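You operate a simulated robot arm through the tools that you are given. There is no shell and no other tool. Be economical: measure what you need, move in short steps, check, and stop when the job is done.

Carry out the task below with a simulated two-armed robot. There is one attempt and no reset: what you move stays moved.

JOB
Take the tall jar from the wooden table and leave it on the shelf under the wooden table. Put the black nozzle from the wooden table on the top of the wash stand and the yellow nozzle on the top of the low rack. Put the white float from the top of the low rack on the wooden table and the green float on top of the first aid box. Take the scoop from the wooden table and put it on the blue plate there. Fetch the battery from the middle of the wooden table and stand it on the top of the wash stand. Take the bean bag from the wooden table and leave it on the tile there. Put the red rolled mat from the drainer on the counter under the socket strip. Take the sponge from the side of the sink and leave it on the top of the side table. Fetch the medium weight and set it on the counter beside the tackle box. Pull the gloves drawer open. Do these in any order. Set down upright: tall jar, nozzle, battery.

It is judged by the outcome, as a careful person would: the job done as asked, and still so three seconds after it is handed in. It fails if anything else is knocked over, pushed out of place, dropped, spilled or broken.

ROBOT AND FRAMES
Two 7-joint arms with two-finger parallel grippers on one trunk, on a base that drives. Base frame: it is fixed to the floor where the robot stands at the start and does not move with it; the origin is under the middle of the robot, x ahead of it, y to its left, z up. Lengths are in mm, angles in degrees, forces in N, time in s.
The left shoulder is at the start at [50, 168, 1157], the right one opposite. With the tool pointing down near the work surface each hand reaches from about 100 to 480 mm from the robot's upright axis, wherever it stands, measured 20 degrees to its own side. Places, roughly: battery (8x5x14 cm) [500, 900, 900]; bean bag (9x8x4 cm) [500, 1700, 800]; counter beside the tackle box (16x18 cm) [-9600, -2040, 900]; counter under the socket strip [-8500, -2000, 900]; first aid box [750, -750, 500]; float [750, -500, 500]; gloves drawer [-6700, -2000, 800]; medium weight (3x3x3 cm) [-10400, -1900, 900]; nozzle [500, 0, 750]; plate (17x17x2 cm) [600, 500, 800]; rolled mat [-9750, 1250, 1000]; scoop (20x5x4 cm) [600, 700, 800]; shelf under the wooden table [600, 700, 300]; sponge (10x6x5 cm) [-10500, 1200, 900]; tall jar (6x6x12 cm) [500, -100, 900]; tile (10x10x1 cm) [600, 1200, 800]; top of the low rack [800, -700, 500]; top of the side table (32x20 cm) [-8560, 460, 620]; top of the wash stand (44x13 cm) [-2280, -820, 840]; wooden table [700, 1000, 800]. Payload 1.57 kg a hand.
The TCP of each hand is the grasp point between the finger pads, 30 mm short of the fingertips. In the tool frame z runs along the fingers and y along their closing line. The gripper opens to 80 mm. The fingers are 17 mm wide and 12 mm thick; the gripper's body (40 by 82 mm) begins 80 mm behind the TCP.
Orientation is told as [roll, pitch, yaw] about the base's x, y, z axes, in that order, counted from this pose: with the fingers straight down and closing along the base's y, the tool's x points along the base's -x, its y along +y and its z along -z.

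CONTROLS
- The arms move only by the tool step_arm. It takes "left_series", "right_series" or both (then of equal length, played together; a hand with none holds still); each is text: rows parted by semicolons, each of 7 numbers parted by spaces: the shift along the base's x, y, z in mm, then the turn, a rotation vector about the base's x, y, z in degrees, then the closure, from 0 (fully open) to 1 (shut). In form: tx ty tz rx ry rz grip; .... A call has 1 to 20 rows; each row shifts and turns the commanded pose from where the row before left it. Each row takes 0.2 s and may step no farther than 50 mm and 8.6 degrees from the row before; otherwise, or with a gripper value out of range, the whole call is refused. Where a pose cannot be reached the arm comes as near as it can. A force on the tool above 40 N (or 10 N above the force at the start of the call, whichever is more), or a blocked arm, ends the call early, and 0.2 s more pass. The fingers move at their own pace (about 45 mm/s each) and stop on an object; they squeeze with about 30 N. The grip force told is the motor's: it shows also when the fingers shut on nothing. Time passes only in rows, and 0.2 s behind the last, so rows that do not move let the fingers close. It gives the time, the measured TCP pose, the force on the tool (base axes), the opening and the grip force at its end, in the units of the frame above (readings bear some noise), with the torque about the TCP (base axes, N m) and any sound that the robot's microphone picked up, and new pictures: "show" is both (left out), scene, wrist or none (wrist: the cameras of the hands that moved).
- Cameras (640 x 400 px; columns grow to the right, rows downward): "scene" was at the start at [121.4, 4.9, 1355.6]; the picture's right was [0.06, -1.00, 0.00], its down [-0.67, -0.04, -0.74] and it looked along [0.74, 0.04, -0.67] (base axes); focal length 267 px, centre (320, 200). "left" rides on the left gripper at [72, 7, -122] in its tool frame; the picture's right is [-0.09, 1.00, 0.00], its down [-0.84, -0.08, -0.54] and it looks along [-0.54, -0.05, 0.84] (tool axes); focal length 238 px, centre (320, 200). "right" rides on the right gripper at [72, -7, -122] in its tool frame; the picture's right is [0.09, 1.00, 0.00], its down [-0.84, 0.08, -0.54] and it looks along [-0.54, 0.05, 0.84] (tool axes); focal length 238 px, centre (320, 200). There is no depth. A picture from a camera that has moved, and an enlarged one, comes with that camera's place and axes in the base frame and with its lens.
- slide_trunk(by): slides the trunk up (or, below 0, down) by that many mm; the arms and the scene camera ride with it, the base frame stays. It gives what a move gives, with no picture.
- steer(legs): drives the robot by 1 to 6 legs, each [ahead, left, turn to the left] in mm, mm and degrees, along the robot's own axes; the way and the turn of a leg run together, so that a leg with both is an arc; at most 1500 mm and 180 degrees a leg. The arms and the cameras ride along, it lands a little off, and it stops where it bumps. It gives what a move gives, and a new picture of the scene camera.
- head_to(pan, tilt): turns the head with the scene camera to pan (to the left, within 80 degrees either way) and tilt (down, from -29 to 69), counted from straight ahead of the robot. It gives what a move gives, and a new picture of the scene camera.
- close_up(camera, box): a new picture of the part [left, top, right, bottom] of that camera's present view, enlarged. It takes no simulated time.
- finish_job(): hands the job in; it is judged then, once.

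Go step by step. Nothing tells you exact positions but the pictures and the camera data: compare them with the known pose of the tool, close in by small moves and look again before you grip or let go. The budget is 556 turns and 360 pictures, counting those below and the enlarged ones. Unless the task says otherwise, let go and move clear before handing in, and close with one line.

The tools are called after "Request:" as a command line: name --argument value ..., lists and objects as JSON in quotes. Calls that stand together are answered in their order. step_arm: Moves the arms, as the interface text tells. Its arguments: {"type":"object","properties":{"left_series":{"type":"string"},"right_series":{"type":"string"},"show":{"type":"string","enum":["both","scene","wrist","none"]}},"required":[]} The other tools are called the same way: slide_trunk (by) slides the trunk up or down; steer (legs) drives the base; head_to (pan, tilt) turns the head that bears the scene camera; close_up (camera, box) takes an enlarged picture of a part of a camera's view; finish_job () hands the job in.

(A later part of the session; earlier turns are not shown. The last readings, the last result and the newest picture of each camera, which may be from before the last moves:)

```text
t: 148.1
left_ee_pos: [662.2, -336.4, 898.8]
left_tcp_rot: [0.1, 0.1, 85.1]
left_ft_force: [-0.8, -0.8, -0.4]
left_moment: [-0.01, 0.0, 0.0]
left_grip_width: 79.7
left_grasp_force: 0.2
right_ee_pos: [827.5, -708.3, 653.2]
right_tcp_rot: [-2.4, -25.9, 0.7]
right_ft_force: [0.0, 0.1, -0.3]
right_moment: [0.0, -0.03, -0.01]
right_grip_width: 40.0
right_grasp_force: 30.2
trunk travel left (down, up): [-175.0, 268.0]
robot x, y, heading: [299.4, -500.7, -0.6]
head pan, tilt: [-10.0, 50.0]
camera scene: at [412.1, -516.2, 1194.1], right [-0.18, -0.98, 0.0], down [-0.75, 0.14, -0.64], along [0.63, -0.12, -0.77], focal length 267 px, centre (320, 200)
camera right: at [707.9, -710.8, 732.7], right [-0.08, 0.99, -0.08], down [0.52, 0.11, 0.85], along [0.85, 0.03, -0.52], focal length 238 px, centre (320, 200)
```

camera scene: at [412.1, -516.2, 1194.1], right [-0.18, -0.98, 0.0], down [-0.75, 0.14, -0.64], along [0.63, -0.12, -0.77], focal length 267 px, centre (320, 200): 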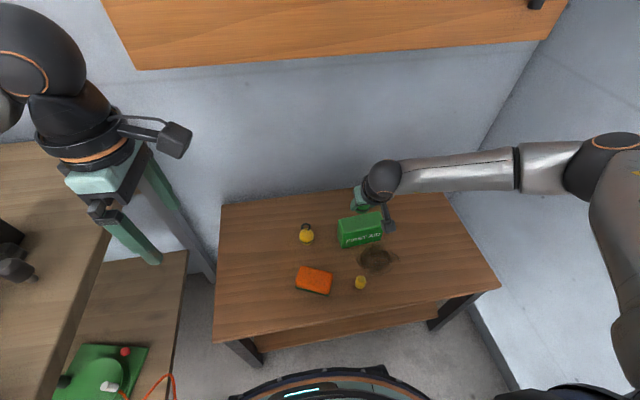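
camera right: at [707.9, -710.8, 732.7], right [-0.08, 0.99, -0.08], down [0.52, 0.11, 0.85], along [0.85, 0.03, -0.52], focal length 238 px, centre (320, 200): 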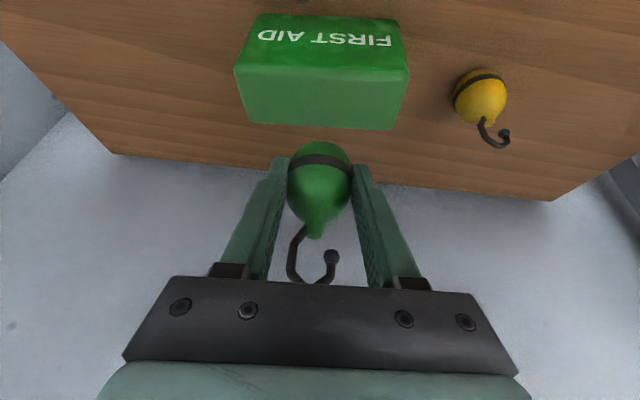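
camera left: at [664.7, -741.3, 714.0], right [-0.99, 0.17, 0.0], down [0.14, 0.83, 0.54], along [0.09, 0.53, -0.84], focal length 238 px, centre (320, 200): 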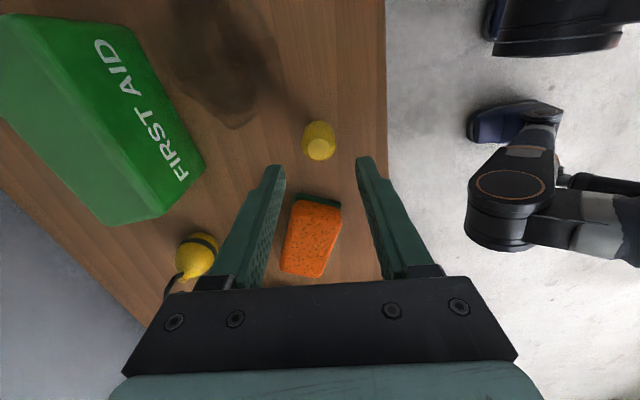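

Request:
step_arm --right_series "-2 -3 -20 0 0 0 1;-1 -2 -18 0 0 0 1;0 0 -4 0 0 0 1;0 0 0 0 0 0 1" --show "wrist"

```text
t: 149.1
left_ee_pos: [661.0, -337.9, 899.6]
left_tcp_rot: [0.0, 0.1, 85.0]
left_ft_force: [-1.0, -0.4, 0.2]
left_moment: [-0.03, 0.01, 0.01]
left_grip_width: 79.8
left_grasp_force: 0.1
right_ee_pos: [826.4, -713.1, 611.5]
right_tcp_rot: [-2.4, -25.9, 0.8]
right_ft_force: [0.7, 0.3, -1.9]
right_moment: [0.02, -0.02, -0.01]
right_grip_width: 40.0
right_grasp_force: 29.9
trunk travel left (down, up): [-175.0, 268.0]
robot x, y, heading: [299.3, -501.5, -0.2]
head pan, tilt: [-10.0, 50.0]
camera right: at [707.0, -716.1, 690.4], right [-0.08, 0.99, -0.08], down [0.52, 0.11, 0.85], along [0.85, 0.03, -0.52], focal length 238 px, centre (320, 200)
```

right: 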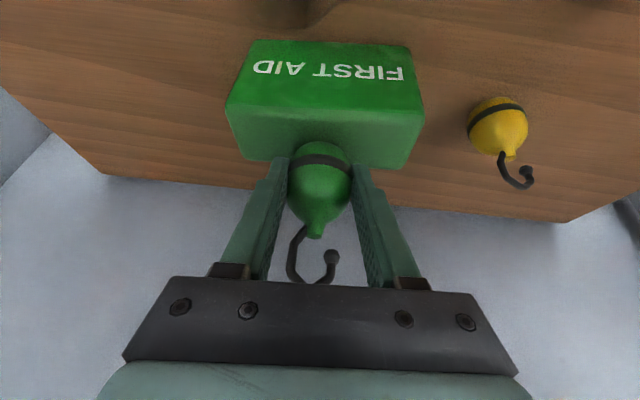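

Request:
step_arm --right_series "-2 0 -3 0 0 0 1;0 0 -2 0 0 0 1;0 0 -2 0 0 0 1;0 0 0 0 0 0 1" --show "none"

```text
t: 150.1
left_ee_pos: [660.4, -335.3, 901.1]
left_tcp_rot: [-0.2, 0.2, 85.0]
left_ft_force: [0.9, -0.3, -0.5]
left_moment: [0.01, 0.01, 0.03]
left_grip_width: 79.9
left_grasp_force: 0.0
right_ee_pos: [823.7, -712.8, 607.9]
right_tcp_rot: [-2.4, -26.2, 0.7]
right_ft_force: [-6.1, -1.7, 21.6]
right_moment: [-0.04, -0.03, -0.02]
right_grip_width: 39.8
right_grasp_force: 30.0
trunk travel left (down, up): [-175.0, 268.0]
robot x, y, heading: [298.9, -500.9, -0.4]
head pan, tilt: [-10.0, 50.0]
```

Contact. I'll relieve and open slowly, then look before withdrawing.

Request:
step_arm --right_series "0 0 2 0 0 0 1;0 0 0 0 0 0 0.8;0 0 0 0 0 0 0.5;0 0 0 0 0 0 0.35;0 0 0 0 0 0 0.3" --show "wrist"

```text
t: 151.3
left_ee_pos: [663.1, -336.7, 900.1]
left_tcp_rot: [-0.1, 0.0, 85.0]
left_ft_force: [-0.8, 0.2, -0.4]
left_moment: [0.02, 0.0, 0.02]
left_grip_width: 79.9
left_grasp_force: 0.1
right_ee_pos: [825.0, -714.0, 606.9]
right_tcp_rot: [-2.4, -25.8, 0.7]
right_ft_force: [0.0, 0.1, 0.3]
right_moment: [-0.01, 0.0, 0.01]
right_grip_width: 55.8
right_grasp_force: 0.0
trunk travel left (down, up): [-175.0, 268.0]
robot x, y, heading: [300.0, -504.1, -0.2]
head pan, tilt: [-10.0, 50.0]
camera right: at [704.5, -716.8, 684.2], right [-0.08, 0.99, -0.08], down [0.52, 0.11, 0.85], along [0.85, 0.02, -0.52], focal length 238 px, centre (320, 200)
```

right: 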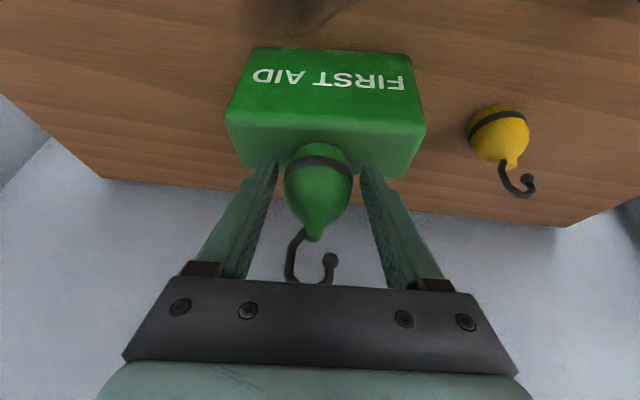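

Request:
step_arm --right_series "-7 0 14 0 0 0 0.2;-13 0 26 0 0 0 0.2;-18 0 36 0 0 0 0.2;-18 0 36 0 0 0 0.2" --show "both"

```text
t: 152.3
left_ee_pos: [662.5, -336.7, 900.6]
left_tcp_rot: [0.0, 0.0, 85.0]
left_ft_force: [-0.3, -0.3, 0.5]
left_moment: [-0.01, 0.01, -0.02]
left_grip_width: 80.1
left_grasp_force: 0.0
right_ee_pos: [765.4, -718.3, 717.8]
right_tcp_rot: [-2.4, -25.8, 0.7]
right_ft_force: [-0.2, -0.2, -0.6]
right_moment: [0.02, -0.02, 0.01]
right_grip_width: 64.1
right_grasp_force: 0.2
trunk travel left (down, up): [-175.0, 268.0]
robot x, y, heading: [299.3, -503.6, -0.1]
head pan, tilt: [-10.0, 50.0]
camera scene: at [412.0, -516.1, 1194.1], right [-0.18, -0.98, 0.0], down [-0.75, 0.14, -0.64], along [0.63, -0.12, -0.77], focal length 267 px, centre (320, 200)
camera right: at [646.9, -719.9, 796.4], right [-0.08, 0.99, -0.08], down [0.52, 0.11, 0.85], along [0.85, 0.02, -0.52], focal length 238 px, centre (320, 200)
```

scene: 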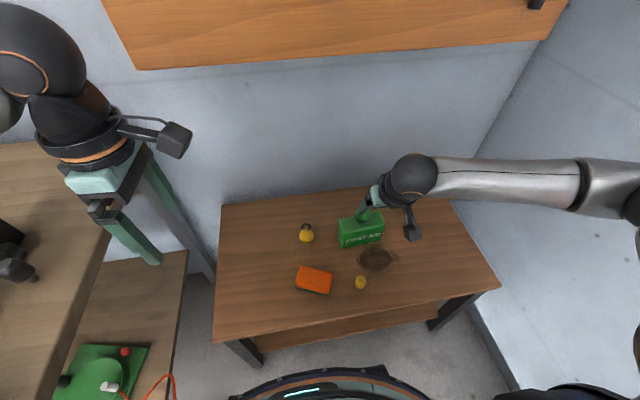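
right: 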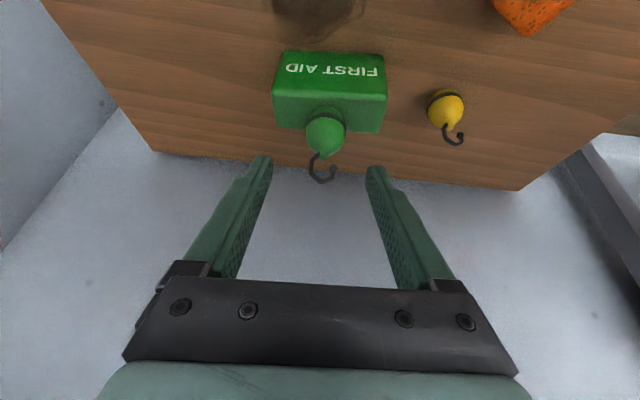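

The green float stands on the first aid box. I'll straighten the right hand, back off, and go along the table to the bean bag and tile.

Request:
step_arm --right_series "-30 0 35 0 8.5 0 0;-30 0 35 0 8.5 0 0;-30 0 35 0 8.5 0 0;-30 0 30 0 0 0 0" --show "none"

Request:
steer --legs '[[-500, 0, 0], [0, 1000, 0], [0, 1000, 0]]'

Request:
slide_trunk --by 150

Request:
head_to --pan 0 --tilt 40

```text
t: 153.3
left_ee_pos: [662.7, -337.5, 900.6]
left_tcp_rot: [0.0, 0.1, 85.0]
left_ft_force: [0.8, -0.2, 0.2]
left_moment: [-0.01, 0.01, -0.02]
left_grip_width: 79.9
left_grasp_force: 0.1
right_ee_pos: [651.6, -713.4, 851.9]
right_tcp_rot: [-2.1, -0.3, 0.6]
right_ft_force: [0.2, 0.2, -0.3]
right_moment: [0.0, -0.01, 0.01]
right_grip_width: 80.0
right_grasp_force: 0.2
trunk travel left (down, up): [-175.0, 268.0]
robot x, y, heading: [299.8, -500.8, -0.3]
head pan, tilt: [-10.0, 50.0]
```

```text
t: 173.5
left_ee_pos: [235.2, 1626.3, 900.6]
left_tcp_rot: [0.0, 0.1, 81.6]
left_ft_force: [-0.2, -0.4, 0.8]
left_moment: [0.01, -0.01, 0.0]
left_grip_width: 80.0
left_grasp_force: 0.0
right_ee_pos: [203.4, 1250.2, 851.6]
right_tcp_rot: [-2.1, -0.3, -2.7]
right_ft_force: [0.8, 0.2, -0.5]
right_moment: [0.01, -0.02, 0.02]
right_grip_width: 80.1
right_grasp_force: 0.1
trunk travel left (down, up): [-175.0, 268.0]
robot x, y, heading: [-140.8, 1484.5, -3.9]
head pan, tilt: [-10.0, 50.0]
camera scene: at [-25.3, 1462.0, 1194.1], right [-0.24, -0.97, 0.0], down [-0.74, 0.18, -0.64], along [0.62, -0.15, -0.77], focal length 267 px, centre (320, 200)
```

scene: 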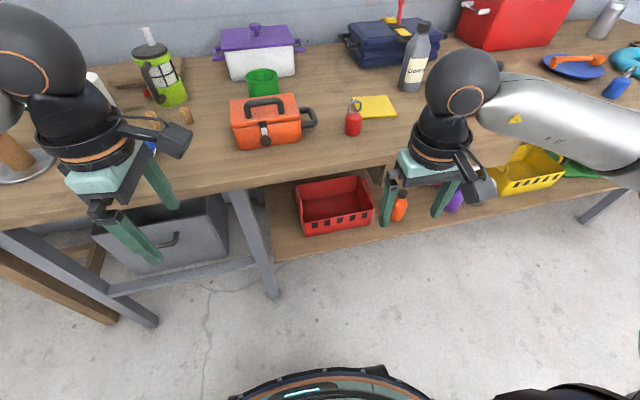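

```text
t: 175.3
left_ee_pos: [235.1, 1625.4, 1051.1]
left_tcp_rot: [0.0, 0.1, 81.7]
left_ft_force: [-0.4, 0.0, 0.0]
left_moment: [-0.02, -0.01, -0.02]
left_grip_width: 79.7
left_grasp_force: 0.0
right_ee_pos: [203.1, 1250.9, 1001.6]
right_tcp_rot: [-2.0, -0.3, -2.7]
right_ft_force: [-0.6, 0.0, -0.1]
right_moment: [0.0, -0.06, 0.0]
right_grip_width: 80.1
right_grasp_force: 0.1
trunk travel left (down, up): [-325.0, 118.0]
robot x, y, heading: [-139.5, 1484.2, -3.7]
head pan, tilt: [-10.0, 50.0]
```

```text
t: 176.0
left_ee_pos: [236.0, 1626.5, 1051.1]
left_tcp_rot: [0.0, 0.1, 81.7]
left_ft_force: [-0.9, -0.7, -0.7]
left_moment: [-0.01, 0.02, -0.01]
left_grip_width: 80.2
left_grasp_force: 0.1
right_ee_pos: [202.0, 1251.5, 1001.1]
right_tcp_rot: [-2.2, -0.4, -2.7]
right_ft_force: [0.0, -0.6, -1.0]
right_moment: [0.01, -0.02, 0.03]
right_grip_width: 80.0
right_grasp_force: 0.0
trunk travel left (down, up): [-325.0, 118.0]
robot x, y, heading: [-138.8, 1484.9, -3.7]
head pan, tilt: [0.0, 40.0]
camera scene: at [-15.3, 1474.7, 1358.3], right [-0.07, -1.0, 0.0], down [-0.64, 0.04, -0.77], along [0.76, -0.05, -0.64], focal length 267 px, centre (320, 200)
```

scene: 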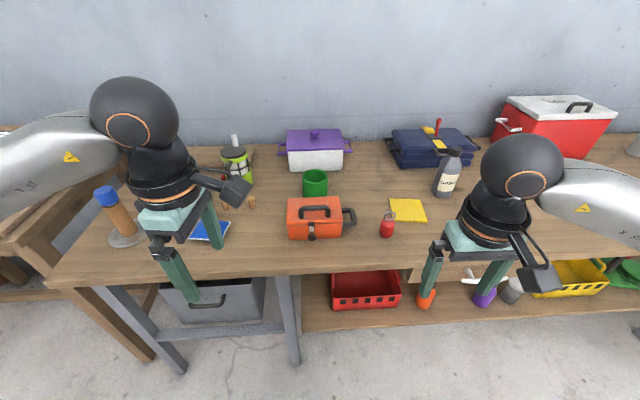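

Request:
close_up --camera "scene" --box '[80, 130, 460, 270]'

Request:
close_up --camera "left" --box '[0, 0, 640, 400]'

```text
1.68 times, centred on (270, 200) of scene
camera zoom: at [-15.3, 1474.7, 1358.3], right [-0.07, -1.0, 0.0], down [-0.64, 0.04, -0.77], along [0.76, -0.05, -0.64], focal length 450 px, centre (404, 200)
```

zoom: 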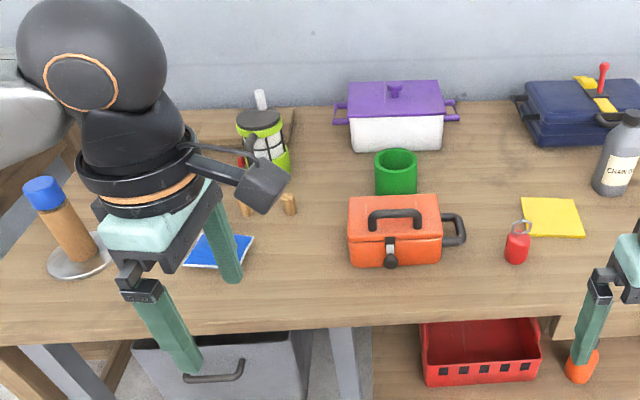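

```text
1.00 times, centred on (320, 200) of left (not enlarged: the box is as wide or as high as the picture)
camera zoom: at [218.0, 1555.0, 1173.0], right [-0.97, 0.24, 0.0], down [0.2, 0.82, 0.54], along [0.13, 0.53, -0.84], focal length 238 px, centre (320, 200)
```

zoom: 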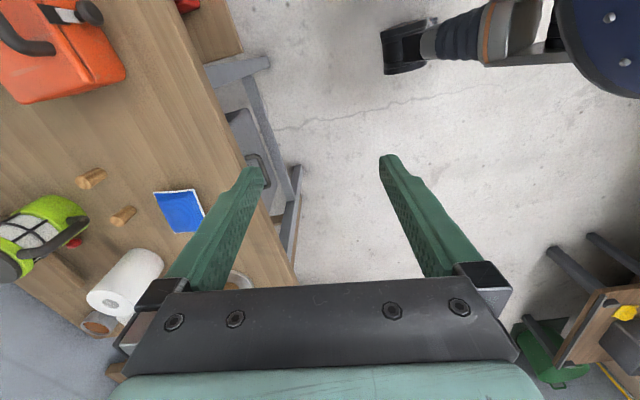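

Request:
steer --legs '[[0, 230, 3.7]]'

Request:
close_up --camera "scene" --box '[220, 140, 480, 300]'

```text
t: 178.6
left_ee_pos: [232.5, 1872.0, 1050.1]
left_tcp_rot: [0.0, 0.1, 85.3]
left_ft_force: [0.3, 0.2, 0.4]
left_moment: [-0.02, -0.02, 0.02]
left_grip_width: 79.9
left_grasp_force: 0.0
right_ee_pos: [223.6, 1494.4, 1002.0]
right_tcp_rot: [-2.2, -0.4, 0.9]
right_ft_force: [-0.9, 0.6, -0.1]
right_moment: [0.01, 0.02, 0.01]
right_grip_width: 79.8
right_grasp_force: 0.1
trunk travel left (down, up): [-325.0, 118.0]
robot x, y, heading: [-129.9, 1704.2, -0.0]
head pan, tilt: [0.0, 40.0]
camera scene: at [-7.7, 1704.2, 1358.3], right [0.0, -1.0, 0.0], down [-0.64, 0.0, -0.77], along [0.77, 0.0, -0.64], focal length 267 px, centre (320, 200)
```

scene: 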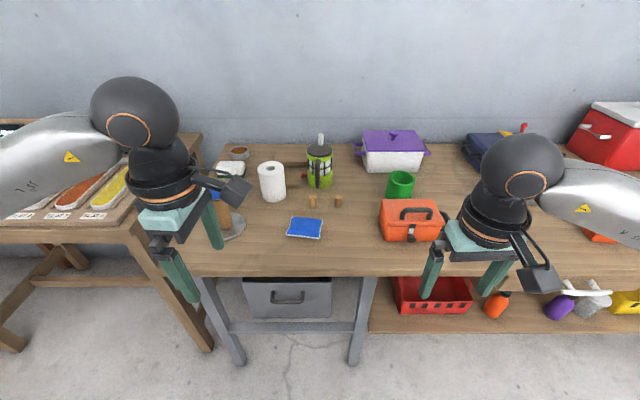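

```text
2.46 times, centred on (350, 220) of scene
camera zoom: at [-7.7, 1704.2, 1358.3], right [0.0, -1.0, 0.0], down [-0.64, 0.0, -0.77], along [0.77, 0.0, -0.64], focal length 658 px, centre (246, 151)
```

zoom: 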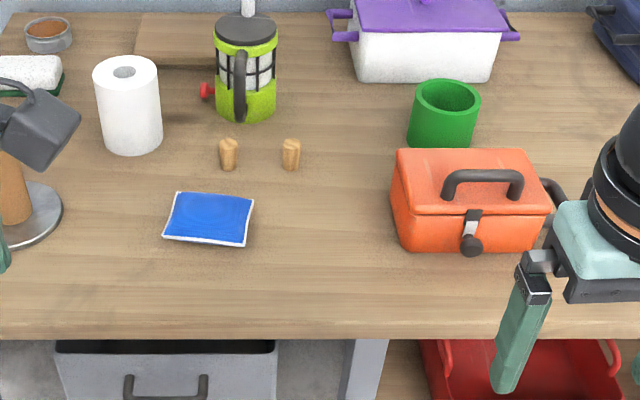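

The blue pillow at about [529,1746] is the bean bag, and the yellow square at about [575,1171] is the tile. I'll drive closer and view the bag from the left wrist.

Request:
steer --legs '[[230, 0, 0]]'

Request:
step_arm --left_series "15 -35 -20 0 0 0 0;15 -35 -20 0 0 0 0;15 -30 -20 0 0 0 0;15 -20 -20 0 0 0 0" --show "both"

```text
t: 180.3
left_ee_pos: [470.2, 1867.9, 1050.0]
left_tcp_rot: [-0.1, 0.1, 85.1]
left_ft_force: [-0.2, 0.8, -0.1]
left_moment: [-0.01, 0.05, 0.02]
left_grip_width: 79.8
left_grasp_force: 0.0
right_ee_pos: [459.2, 1492.3, 1001.3]
right_tcp_rot: [-2.1, -0.3, 0.7]
right_ft_force: [0.6, 0.1, 0.1]
right_moment: [0.0, 0.02, -0.01]
right_grip_width: 80.0
right_grasp_force: 0.0
trunk travel left (down, up): [-325.0, 118.0]
robot x, y, heading: [105.3, 1707.4, -0.3]
head pan, tilt: [0.0, 40.0]
camera scene: at [228.4, 1702.7, 1358.2], right [-0.01, -1.0, 0.0], down [-0.64, 0.0, -0.77], along [0.77, 0.0, -0.64], focal length 267 px, centre (320, 200)
```

scene: 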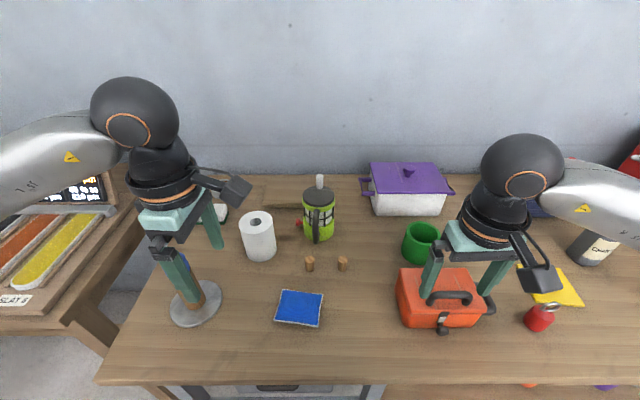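

```text
t: 181.3
left_ee_pos: [529.2, 1750.0, 970.5]
left_tcp_rot: [0.1, 0.2, 85.1]
left_ft_force: [-0.8, -0.2, 0.1]
left_moment: [0.0, 0.0, 0.01]
left_grip_width: 79.8
left_grasp_force: 0.1
right_ee_pos: [458.0, 1491.8, 1000.7]
right_tcp_rot: [-2.1, -0.2, 0.6]
right_ft_force: [0.1, -0.4, -0.2]
right_moment: [-0.02, 0.03, -0.03]
right_grip_width: 80.0
right_grasp_force: 0.0
trunk travel left (down, up): [-325.0, 118.0]
robot x, y, heading: [110.4, 1703.0, -0.2]
head pan, tilt: [0.0, 40.0]
camera scene: at [228.0, 1702.5, 1358.3], right [-0.01, -1.0, 0.0], down [-0.64, 0.0, -0.77], along [0.77, 0.0, -0.64], focal length 267 px, centre (320, 200)
camera left: at [516.5, 1677.2, 1093.0], right [-0.98, 0.18, 0.0], down [0.15, 0.83, 0.54], along [0.1, 0.53, -0.84], focal length 238 px, centre (320, 200)
```

scene: 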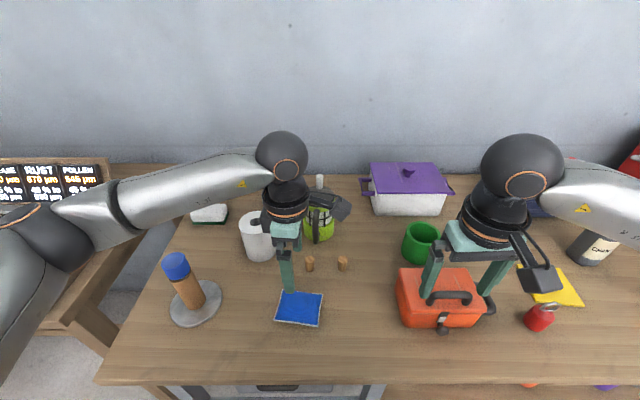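
left: 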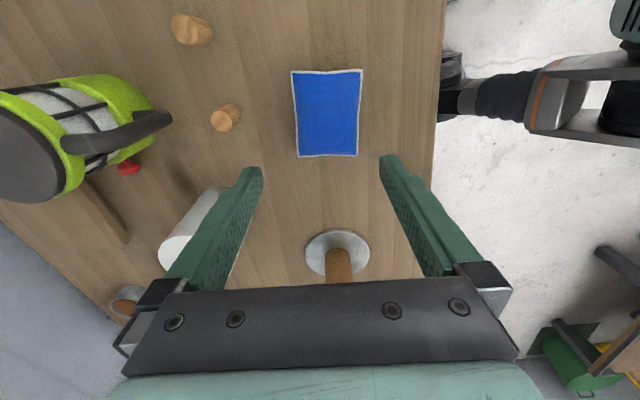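

The bag is about 72×90 mm, centred near [520,1738], so gripping across its narrow side along x should fit. I'll lower halfway and check alignment.

Request:
step_arm --left_series "-4 -6 -35 0 0 0 0;-4 -6 -35 0 0 0 0;0 0 -20 0 0 0 0" --show "wrist"

```text
t: 182.1
left_ee_pos: [519.9, 1737.3, 883.0]
left_tcp_rot: [-0.1, 0.0, 85.0]
left_ft_force: [1.3, -1.0, 0.4]
left_moment: [0.03, 0.0, -0.02]
left_grip_width: 80.2
left_grasp_force: 0.0
right_ee_pos: [458.6, 1491.9, 1001.6]
right_tcp_rot: [-2.0, -0.3, 0.7]
right_ft_force: [0.7, -0.6, 0.9]
right_moment: [0.01, 0.01, -0.02]
right_grip_width: 80.1
right_grasp_force: 0.1
trunk travel left (down, up): [-325.0, 118.0]
robot x, y, heading: [106.6, 1704.5, -0.3]
head pan, tilt: [0.0, 40.0]
camera left: at [507.4, 1665.3, 1004.3], right [-0.98, 0.18, 0.0], down [0.15, 0.83, 0.54], along [0.1, 0.53, -0.84], focal length 238 px, centre (320, 200)
```

left: 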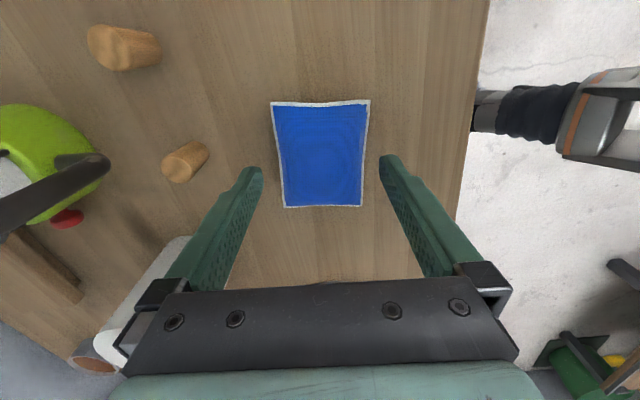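

Request:
step_arm --left_series "-2.5 8 -18 0 0 1.7 0;0 0 -12 0 0 0 0" --show "wrist"

```text
t: 182.7
left_ee_pos: [517.6, 1743.8, 850.6]
left_tcp_rot: [-0.1, 0.1, 86.8]
left_ft_force: [-1.3, -0.9, 0.5]
left_moment: [0.02, -0.01, -0.03]
left_grip_width: 79.8
left_grasp_force: 0.0
right_ee_pos: [458.6, 1492.2, 1001.7]
right_tcp_rot: [-2.1, -0.3, 0.7]
right_ft_force: [-0.3, -1.0, 0.6]
right_moment: [0.02, -0.02, 0.01]
right_grip_width: 79.6
right_grasp_force: 0.0
trunk travel left (down, up): [-325.0, 118.0]
robot x, y, heading: [102.2, 1701.5, -0.5]
head pan, tilt: [0.0, 40.0]
camera left: at [507.2, 1672.0, 973.9], right [-0.99, 0.15, 0.0], down [0.12, 0.83, 0.54], along [0.08, 0.53, -0.84], focal length 238 px, centre (320, 200)
```

left: 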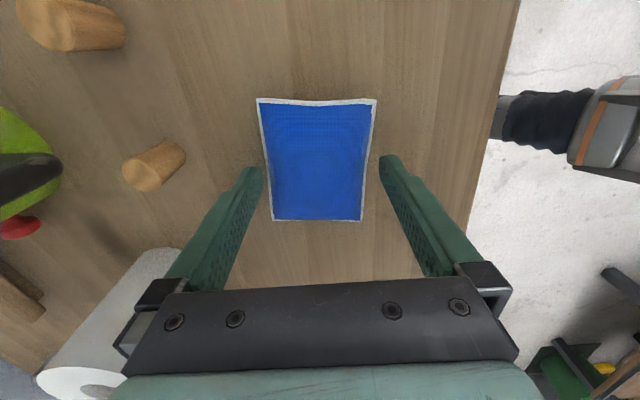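

Request:
step_arm --left_series "1.5 1 -9 0 0 0 0;0 0 -8 0 0 0 0" --show "wrist"

```text
t: 183.3
left_ee_pos: [519.8, 1745.2, 832.6]
left_tcp_rot: [-0.1, 0.0, 86.8]
left_ft_force: [-0.2, -0.2, 0.4]
left_moment: [0.0, 0.03, 0.0]
left_grip_width: 79.7
left_grasp_force: 0.1
right_ee_pos: [458.7, 1493.1, 1001.9]
right_tcp_rot: [-2.0, -0.3, 0.6]
right_ft_force: [-0.8, 0.1, 0.2]
right_moment: [0.0, 0.04, 0.0]
right_grip_width: 79.9
right_grasp_force: 0.1
trunk travel left (down, up): [-325.0, 118.0]
robot x, y, heading: [103.5, 1704.0, -0.2]
head pan, tilt: [0.0, 40.0]
camera left: at [508.3, 1673.7, 956.0], right [-0.99, 0.15, 0.0], down [0.12, 0.83, 0.54], along [0.08, 0.53, -0.84], focal length 238 px, centre (320, 200)
```

left: 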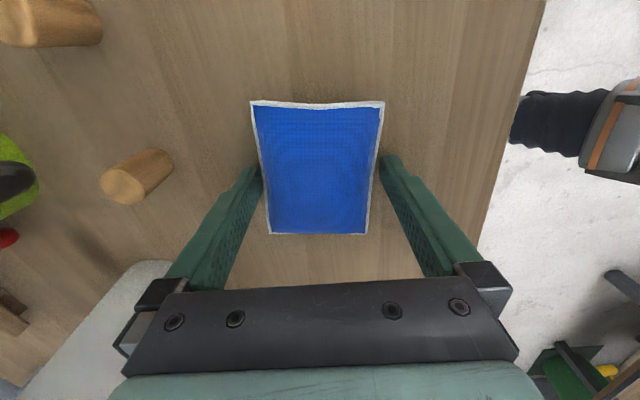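

No contact force, and the bag sits between the fingers. I'll close on it and lift.

Request:
step_arm --left_series "0 0 0 0 0 0 1;0 0 0 0 0 0 1;0 0 0 0 0 0 1;0 0 0 0 0 0 1" --show "none"

Request:
step_arm --left_series "0 0 20 0 0 0 1;0 0 20 0 0 0 1;0 0 20 0 0 0 1" --show "both"

```text
t: 184.3
left_ee_pos: [519.2, 1744.8, 833.7]
left_tcp_rot: [0.0, 0.1, 86.8]
left_ft_force: [1.0, 0.5, -0.3]
left_moment: [0.0, -0.07, 0.01]
left_grip_width: 71.1
left_grasp_force: 29.5
right_ee_pos: [457.4, 1492.1, 1001.1]
right_tcp_rot: [-2.2, -0.3, 0.7]
right_ft_force: [-0.1, 0.4, 0.1]
right_moment: [-0.01, -0.01, -0.04]
right_grip_width: 79.9
right_grasp_force: 0.1
trunk travel left (down, up): [-325.0, 118.0]
robot x, y, heading: [105.7, 1703.2, -0.3]
head pan, tilt: [0.0, 40.0]
```

```text
t: 185.1
left_ee_pos: [518.9, 1747.3, 893.4]
left_tcp_rot: [0.0, 0.0, 86.8]
left_ft_force: [0.3, -0.3, -2.9]
left_moment: [0.04, 0.0, -0.01]
left_grip_width: 71.1
left_grasp_force: 29.8
right_ee_pos: [458.6, 1493.0, 1002.3]
right_tcp_rot: [-2.1, -0.2, 0.6]
right_ft_force: [0.1, -0.2, -0.3]
right_moment: [0.0, 0.02, 0.02]
right_grip_width: 80.0
right_grasp_force: 0.0
trunk travel left (down, up): [-325.0, 118.0]
robot x, y, heading: [103.7, 1704.0, -0.4]
head pan, tilt: [0.0, 40.0]
camera scene: at [227.9, 1702.6, 1358.3], right [-0.01, -1.0, 0.0], down [-0.64, 0.0, -0.77], along [0.77, 0.0, -0.64], focal length 267 px, centre (320, 200)
camera left: at [508.6, 1674.2, 1016.0], right [-0.99, 0.15, 0.0], down [0.12, 0.83, 0.54], along [0.08, 0.54, -0.84], focal length 238 px, centre (320, 200)
```

scene: 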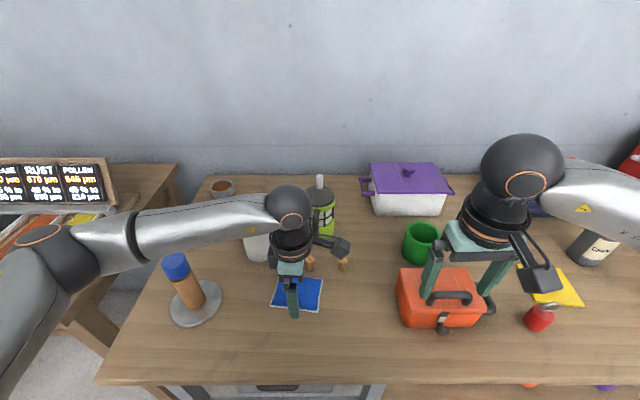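
left: 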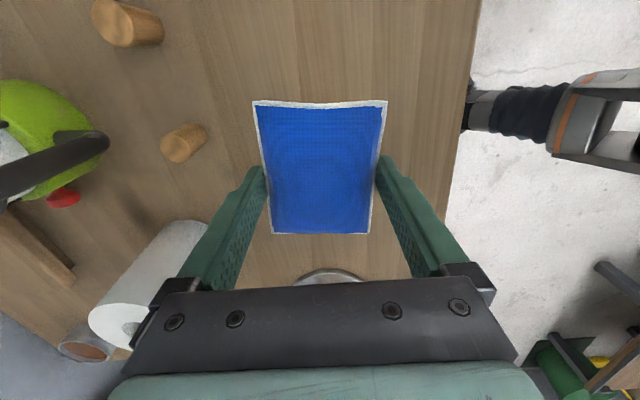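

The bag is held. I'll raise both hands to clear everything and move the base right towards the tile.

Request:
step_arm --left_series "0 0 40 0 0 0 1;0 0 40 0 0 0 1;0 0 40 0 0 0 1" --right_series "0 0 25 0 0 0 0;0 0 25 0 0 0 0;0 0 20 0 0 0 0" --show "none"

Request:
steer --legs '[[0, -640, 0]]'

Request:
head_to --pan 10 --tilt 50

```text
t: 185.9
left_ee_pos: [517.3, 1745.1, 1015.2]
left_tcp_rot: [0.0, 0.1, 86.7]
left_ft_force: [-0.3, 0.0, -2.8]
left_moment: [-0.04, 0.0, -0.01]
left_grip_width: 71.1
left_grasp_force: 30.0
right_ee_pos: [457.8, 1491.6, 1071.9]
right_tcp_rot: [-2.1, -0.3, 0.7]
right_ft_force: [-0.2, -0.5, 0.3]
right_moment: [-0.01, -0.03, -0.04]
right_grip_width: 79.8
right_grasp_force: 0.0
trunk travel left (down, up): [-325.0, 118.0]
robot x, y, heading: [107.0, 1708.1, -0.5]
head pan, tilt: [0.0, 40.0]
```

```text
t: 192.0
left_ee_pos: [510.0, 1095.1, 1013.6]
left_tcp_rot: [0.0, 0.1, 85.8]
left_ft_force: [0.5, -0.6, -2.3]
left_moment: [-0.03, -0.04, -0.02]
left_grip_width: 70.6
left_grasp_force: 29.6
right_ee_pos: [444.4, 841.1, 1071.9]
right_tcp_rot: [-2.1, -0.3, -0.3]
right_ft_force: [0.1, 0.6, 0.0]
right_moment: [0.0, -0.03, -0.01]
right_grip_width: 80.2
right_grasp_force: 0.0
trunk travel left (down, up): [-325.0, 118.0]
robot x, y, heading: [96.7, 1060.9, -1.2]
head pan, tilt: [0.0, 40.0]
camera scene: at [218.9, 1056.6, 1358.3], right [-0.02, -1.0, 0.0], down [-0.64, 0.01, -0.77], along [0.77, -0.02, -0.64], focal length 267 px, centre (320, 200)
```

scene: 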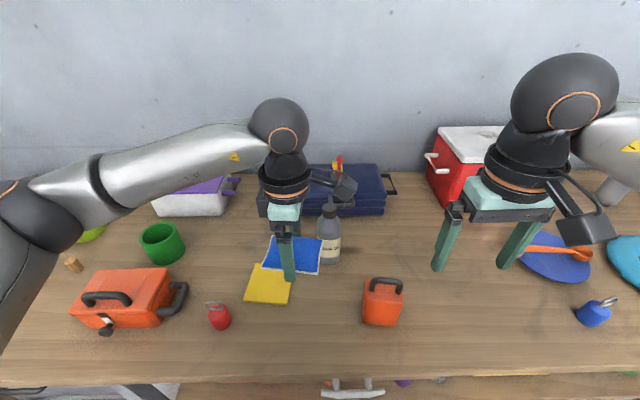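

```text
t: 192.8
left_ee_pos: [510.4, 1094.5, 1015.2]
left_tcp_rot: [0.0, 0.2, 85.8]
left_ft_force: [0.4, -0.6, -1.9]
left_moment: [-0.01, 0.0, 0.02]
left_grip_width: 70.5
left_grasp_force: 29.8
right_ee_pos: [446.2, 841.6, 1071.3]
right_tcp_rot: [-2.1, -0.4, -0.4]
right_ft_force: [-0.1, -0.1, 0.7]
right_moment: [0.01, 0.0, 0.0]
right_grip_width: 80.1
right_grasp_force: 0.0
trunk travel left (down, up): [-325.0, 118.0]
robot x, y, heading: [94.6, 1060.2, -1.0]
head pan, tilt: [10.0, 50.0]
camera scene: at [210.0, 1070.3, 1344.2], right [0.15, -0.99, 0.0], down [-0.76, -0.12, -0.64], along [0.64, 0.1, -0.77], focal length 267 px, centre (320, 200)
```

scene: 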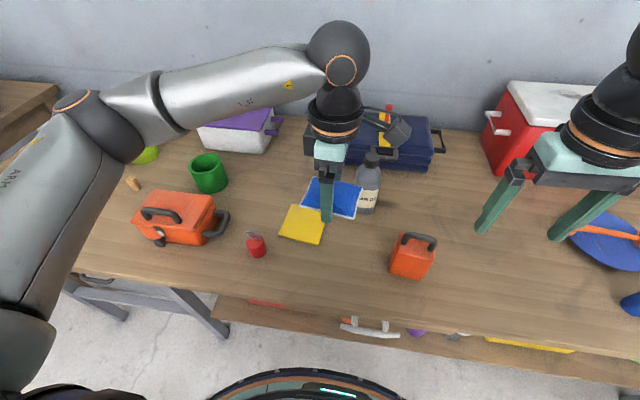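

The tile spans about x 525–625, y 1120–1215. I'll bring the bag over its centre [577,1167] and check.

Request:
step_arm --left_series "22 24 0 0 0 0 1;22 24 0 0 0 0 1;22 24 -20 0 0 0 1;0 0 -40 0 0 0 1;0 0 -40 0 0 0 1" --show "both"

```text
t: 194.0
left_ee_pos: [575.2, 1169.1, 915.2]
left_tcp_rot: [0.0, 0.0, 85.8]
left_ft_force: [0.5, -0.8, -2.0]
left_moment: [0.02, -0.02, 0.01]
left_grip_width: 70.5
left_grasp_force: 29.8
right_ee_pos: [445.0, 841.3, 1070.4]
right_tcp_rot: [-2.1, -0.1, -0.2]
right_ft_force: [0.5, 0.2, -0.5]
right_moment: [-0.02, 0.0, 0.04]
right_grip_width: 80.1
right_grasp_force: 0.1
trunk travel left (down, up): [-325.0, 118.0]
robot x, y, heading: [96.8, 1055.3, -1.2]
head pan, tilt: [10.0, 50.0]
camera scene: at [210.2, 1070.6, 1344.1], right [0.15, -0.99, 0.0], down [-0.76, -0.12, -0.64], along [0.64, 0.1, -0.77], focal length 267 px, centre (320, 200)
camera left: at [564.1, 1096.7, 1038.3], right [-0.99, 0.17, 0.0], down [0.14, 0.83, 0.54], along [0.09, 0.53, -0.84], focal length 238 px, centre (320, 200)
```

scene: 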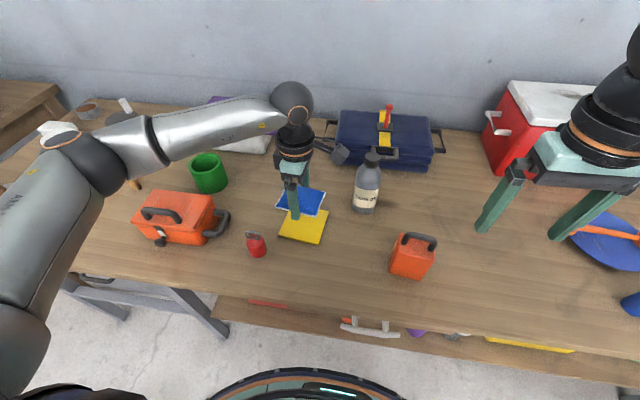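
left: 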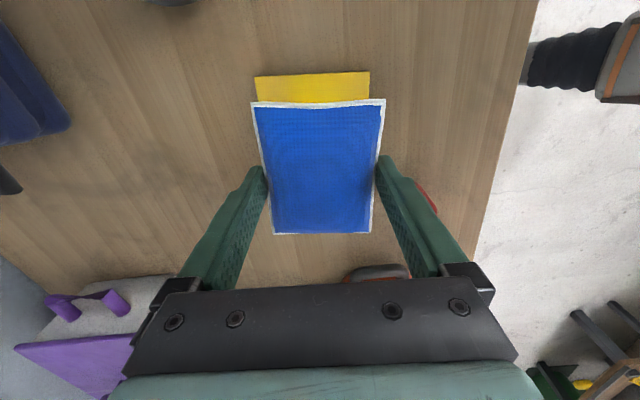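

Request:
step_arm --left_series "-1 -3 -35 0 0 0 1;0 0 -25 0 0 0 1;0 0 -6 0 0 0 1;0 0 -3 0 0 0 1;0 0 -3 0 0 0 1" --show "wrist"

```text
t: 195.2
left_ee_pos: [574.9, 1163.0, 843.4]
left_tcp_rot: [-0.1, 0.1, 85.8]
left_ft_force: [0.2, -1.0, -2.6]
left_moment: [0.03, 0.0, 0.02]
left_grip_width: 70.4
left_grasp_force: 30.0
right_ee_pos: [445.9, 841.1, 1071.0]
right_tcp_rot: [-2.1, -0.3, -0.3]
right_ft_force: [-0.5, -0.3, 0.9]
right_moment: [0.0, 0.0, 0.01]
right_grip_width: 79.8
right_grasp_force: 0.0
trunk travel left (down, up): [-325.0, 118.0]
robot x, y, heading: [96.7, 1061.3, -1.3]
head pan, tilt: [10.0, 50.0]
camera left: at [563.0, 1091.8, 965.6], right [-0.99, 0.17, 0.0], down [0.14, 0.83, 0.54], along [0.09, 0.53, -0.84], focal length 238 px, centre (320, 200)
```

left: 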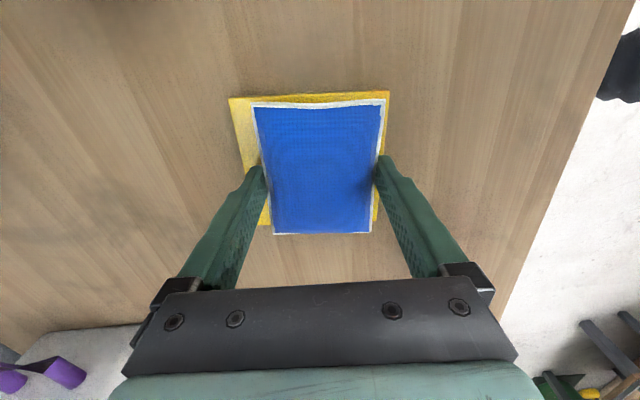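

Request:
step_arm --left_series "4 -3 0 0 0 0 1;0 0 -2 0 0 0 1;0 0 -2 0 0 0 1;0 0 0 0 0 0 1" --show "none"

```text
t: 196.2
left_ee_pos: [579.6, 1161.9, 841.9]
left_tcp_rot: [-0.3, 0.1, 85.7]
left_ft_force: [-1.2, 5.5, 20.7]
left_moment: [0.11, 0.78, -0.26]
left_grip_width: 70.3
left_grasp_force: 29.8
right_ee_pos: [443.9, 841.6, 1072.3]
right_tcp_rot: [-2.1, -0.4, -0.3]
right_ft_force: [-0.5, -1.1, 0.1]
right_moment: [0.0, 0.01, 0.0]
right_grip_width: 80.2
right_grasp_force: 0.1
trunk travel left (down, up): [-325.0, 118.0]
robot x, y, heading: [96.7, 1058.3, -1.3]
head pan, tilt: [10.0, 50.0]
```

Request:
step_arm --left_series "0 0 2.5 0 0 0 1;0 0 0 0 0 0 0;0 0 0 0 0 0 0;0 0 5 0 0 0 0;0 0 20 0 0 0 0;0 0 30 0 0 0 0;0 0 40 0 0 0 0" --show "both"

```text
t: 197.8
left_ee_pos: [580.3, 1162.1, 938.8]
left_tcp_rot: [0.0, 0.1, 85.8]
left_ft_force: [-0.7, -0.3, -0.3]
left_moment: [0.01, 0.02, 0.01]
left_grip_width: 80.1
left_grasp_force: 0.1
right_ee_pos: [445.9, 841.2, 1071.9]
right_tcp_rot: [-2.1, -0.3, -0.3]
right_ft_force: [-0.1, -1.4, -0.1]
right_moment: [0.0, 0.0, -0.04]
right_grip_width: 79.9
right_grasp_force: 0.0
trunk travel left (down, up): [-325.0, 118.0]
robot x, y, heading: [97.2, 1058.8, -1.0]
head pan, tilt: [10.0, 50.0]
camera scene: at [209.6, 1070.2, 1344.1], right [0.15, -0.99, 0.0], down [-0.76, -0.12, -0.64], along [0.64, 0.1, -0.77], focal length 267 px, centre (320, 200)
camera left: at [567.3, 1090.0, 1060.6], right [-0.99, 0.16, 0.0], down [0.14, 0.83, 0.54], along [0.09, 0.53, -0.84], focal length 238 px, centre (320, 200)
```

scene: 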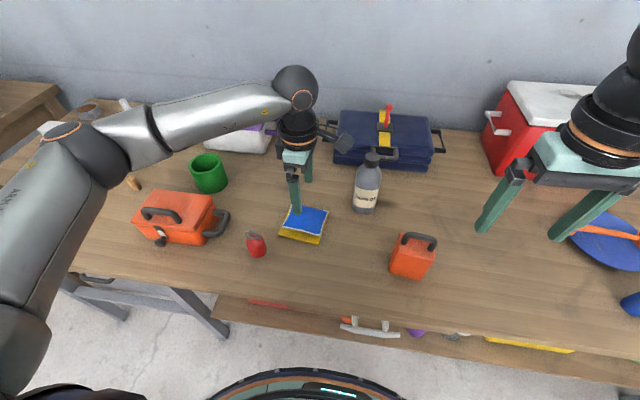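
left: 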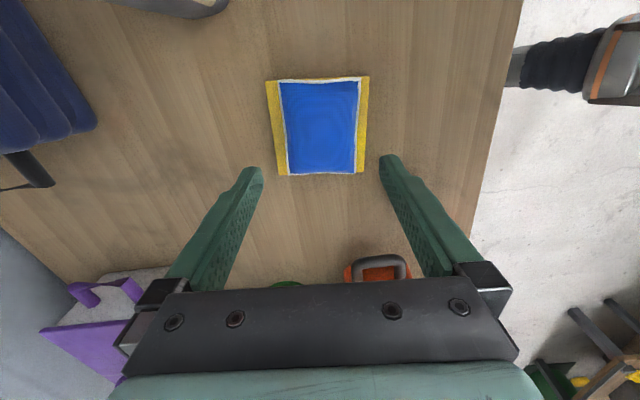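

The bag lies on the tile. Now the battery: I'll look at its shape and orientation.

Request:
close_up --camera "scene" --box '[360, 210, 480, 300]'

Request:
close_up --camera "right" --box '[0, 0, 640, 400]'

```text
4.44 times, centred on (420, 255) of scene
camera zoom: at [209.6, 1070.2, 1344.1], right [0.15, -0.99, 0.0], down [-0.76, -0.12, -0.64], along [0.64, 0.1, -0.77], focal length 1188 px, centre (-124, -44)
```

zoom: 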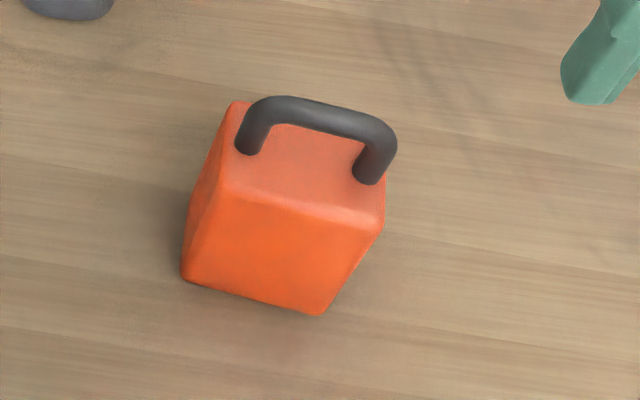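

```text
1.00 times, centred on (320, 200) of right (not enlarged: the box is as wide or as high as the picture)
camera zoom: at [371.3, 840.0, 1192.9], right [-0.09, 1.0, -0.04], down [0.83, 0.09, 0.54], along [0.54, 0.02, -0.84], focal length 238 px, centre (320, 200)
```

zoom: 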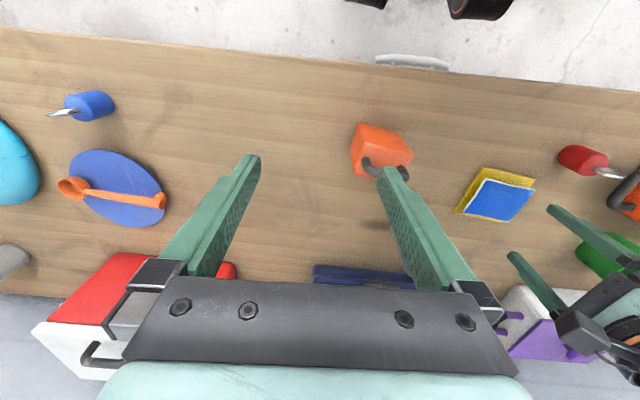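

The battery's 50 mm side lies roughly along x (about 7° off), centred near [500,928]. I'll pull the left hand clear of the oil bottle, raise it, and shift the base.

Request:
step_arm --left_series "-35 0 30 0 0 0 0;-35 0 30 0 0 -3 0;-10 0 10 0 0 0 0" --show "none"

Request:
steer --legs '[[0, -200, 1]]'

Request:
close_up --camera "left" --box '[0, 0, 640, 400]'

```text
t: 198.6
left_ee_pos: [499.6, 1164.0, 1006.7]
left_tcp_rot: [0.0, 0.1, 82.7]
left_ft_force: [0.2, -1.1, 0.3]
left_moment: [0.0, 0.01, 0.02]
left_grip_width: 79.7
left_grasp_force: 0.0
right_ee_pos: [445.7, 840.7, 1071.7]
right_tcp_rot: [-2.1, -0.3, -0.3]
right_ft_force: [-0.8, -0.6, 0.3]
right_moment: [-0.02, -0.04, 0.01]
right_grip_width: 79.9
right_grasp_force: 0.0
trunk travel left (down, up): [-325.0, 118.0]
robot x, y, heading: [97.3, 1057.5, -1.2]
head pan, tilt: [10.0, 50.0]
```

```text
t: 200.9
left_ee_pos: [496.3, 970.7, 1008.9]
left_tcp_rot: [0.0, 0.1, 83.9]
left_ft_force: [-1.3, -0.2, -0.6]
left_moment: [0.04, 0.01, -0.01]
left_grip_width: 80.0
left_grasp_force: 0.1
right_ee_pos: [447.6, 646.3, 1071.1]
right_tcp_rot: [-2.1, -0.3, 0.8]
right_ft_force: [0.9, -0.4, -0.4]
right_moment: [-0.01, -0.01, 0.01]
right_grip_width: 80.1
right_grasp_force: 0.0
trunk travel left (down, up): [-325.0, 118.0]
robot x, y, heading: [92.9, 859.8, -0.3]
head pan, tilt: [10.0, 50.0]
camera scene: at [207.1, 871.9, 1344.1], right [0.17, -0.99, 0.0], down [-0.75, -0.13, -0.64], along [0.63, 0.11, -0.77], focal length 267 px, centre (320, 200)
```

scene: 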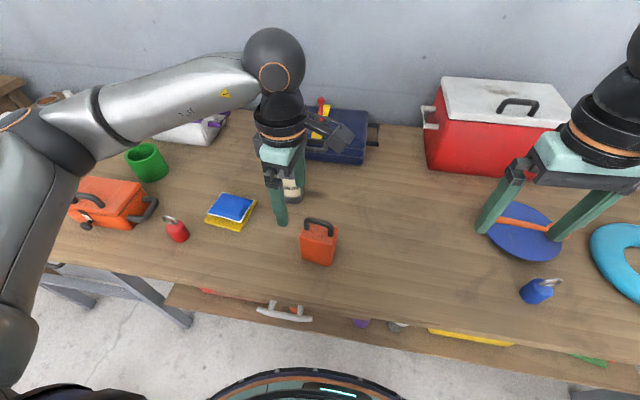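

```text
1.00 times, centred on (320, 200) of left (not enlarged: the box is as wide or as high as the picture)
camera zoom: at [481.3, 899.3, 1130.8], right [-0.98, 0.2, 0.0], down [0.16, 0.82, 0.54], along [0.11, 0.53, -0.84], focal length 238 px, centre (320, 200)
```

zoom: 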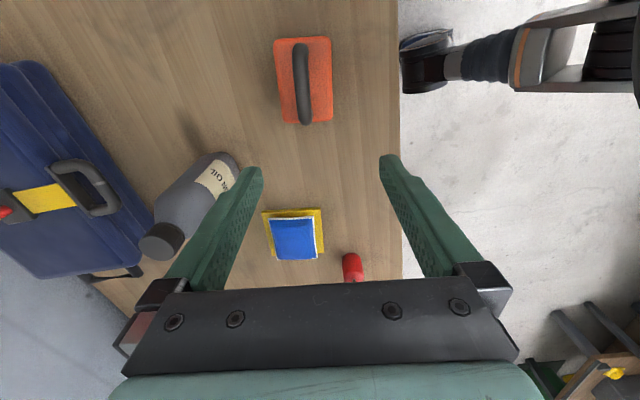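

Battery top centre is about [501,923], aligned with the hand. I'll move over it and descend.

Request:
step_arm --left_series "3 -24 0 0 0 0 0;2 -24 0 0 0 0 0;0 0 -30 0 0 0 0;0 0 -30 0 0 0 0" --show "wrist"

```text
t: 201.9
left_ee_pos: [499.1, 922.8, 946.6]
left_tcp_rot: [-0.1, 0.1, 84.0]
left_ft_force: [0.6, -0.7, 0.4]
left_moment: [0.01, 0.01, -0.02]
left_grip_width: 80.1
left_grasp_force: 0.0
right_ee_pos: [447.0, 647.6, 1071.6]
right_tcp_rot: [-2.1, -0.2, 0.9]
right_ft_force: [0.1, -0.1, 0.4]
right_moment: [0.03, -0.02, -0.04]
right_grip_width: 79.8
right_grasp_force: 0.0
trunk travel left (down, up): [-325.0, 118.0]
robot x, y, heading: [91.2, 857.5, -0.2]
head pan, tilt: [10.0, 50.0]
camera left: at [485.4, 850.8, 1069.6], right [-0.98, 0.2, 0.0], down [0.16, 0.83, 0.54], along [0.11, 0.53, -0.84], focal length 238 px, centre (320, 200)
```

left: 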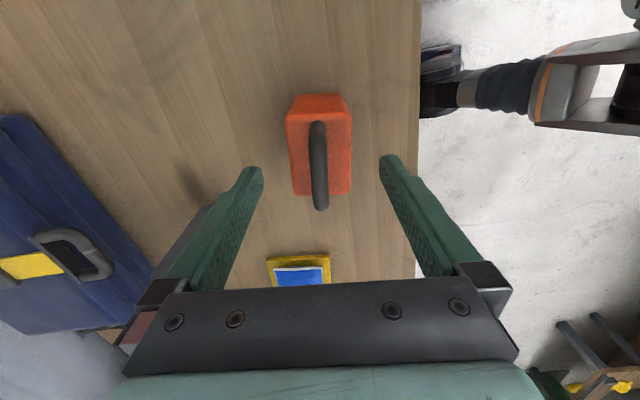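

Request:
step_arm --left_series "0 -5 -30 0 0 0 0;0 0 -25 0 0 0 0;0 0 -17 0 0 0 0" --show "wrist"

```text
t: 202.8
left_ee_pos: [503.0, 917.4, 876.4]
left_tcp_rot: [-0.1, 0.1, 84.0]
left_ft_force: [0.6, -0.5, -0.3]
left_moment: [-0.03, 0.0, 0.0]
left_grip_width: 79.9
left_grasp_force: 0.0
right_ee_pos: [447.0, 648.2, 1070.4]
right_tcp_rot: [-2.1, -0.4, 0.9]
right_ft_force: [0.2, -0.6, 0.7]
right_moment: [0.0, 0.01, 0.0]
right_grip_width: 79.9
right_grasp_force: 0.0
trunk travel left (down, up): [-325.0, 118.0]
robot x, y, heading: [92.0, 857.6, -0.2]
head pan, tilt: [10.0, 50.0]
camera left: at [488.0, 845.3, 998.6], right [-0.98, 0.2, 0.0], down [0.16, 0.83, 0.54], along [0.11, 0.53, -0.84], focal length 238 px, centre (320, 200)
```

left: 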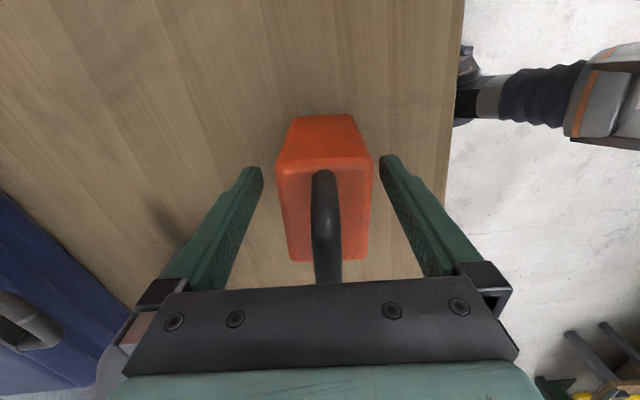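

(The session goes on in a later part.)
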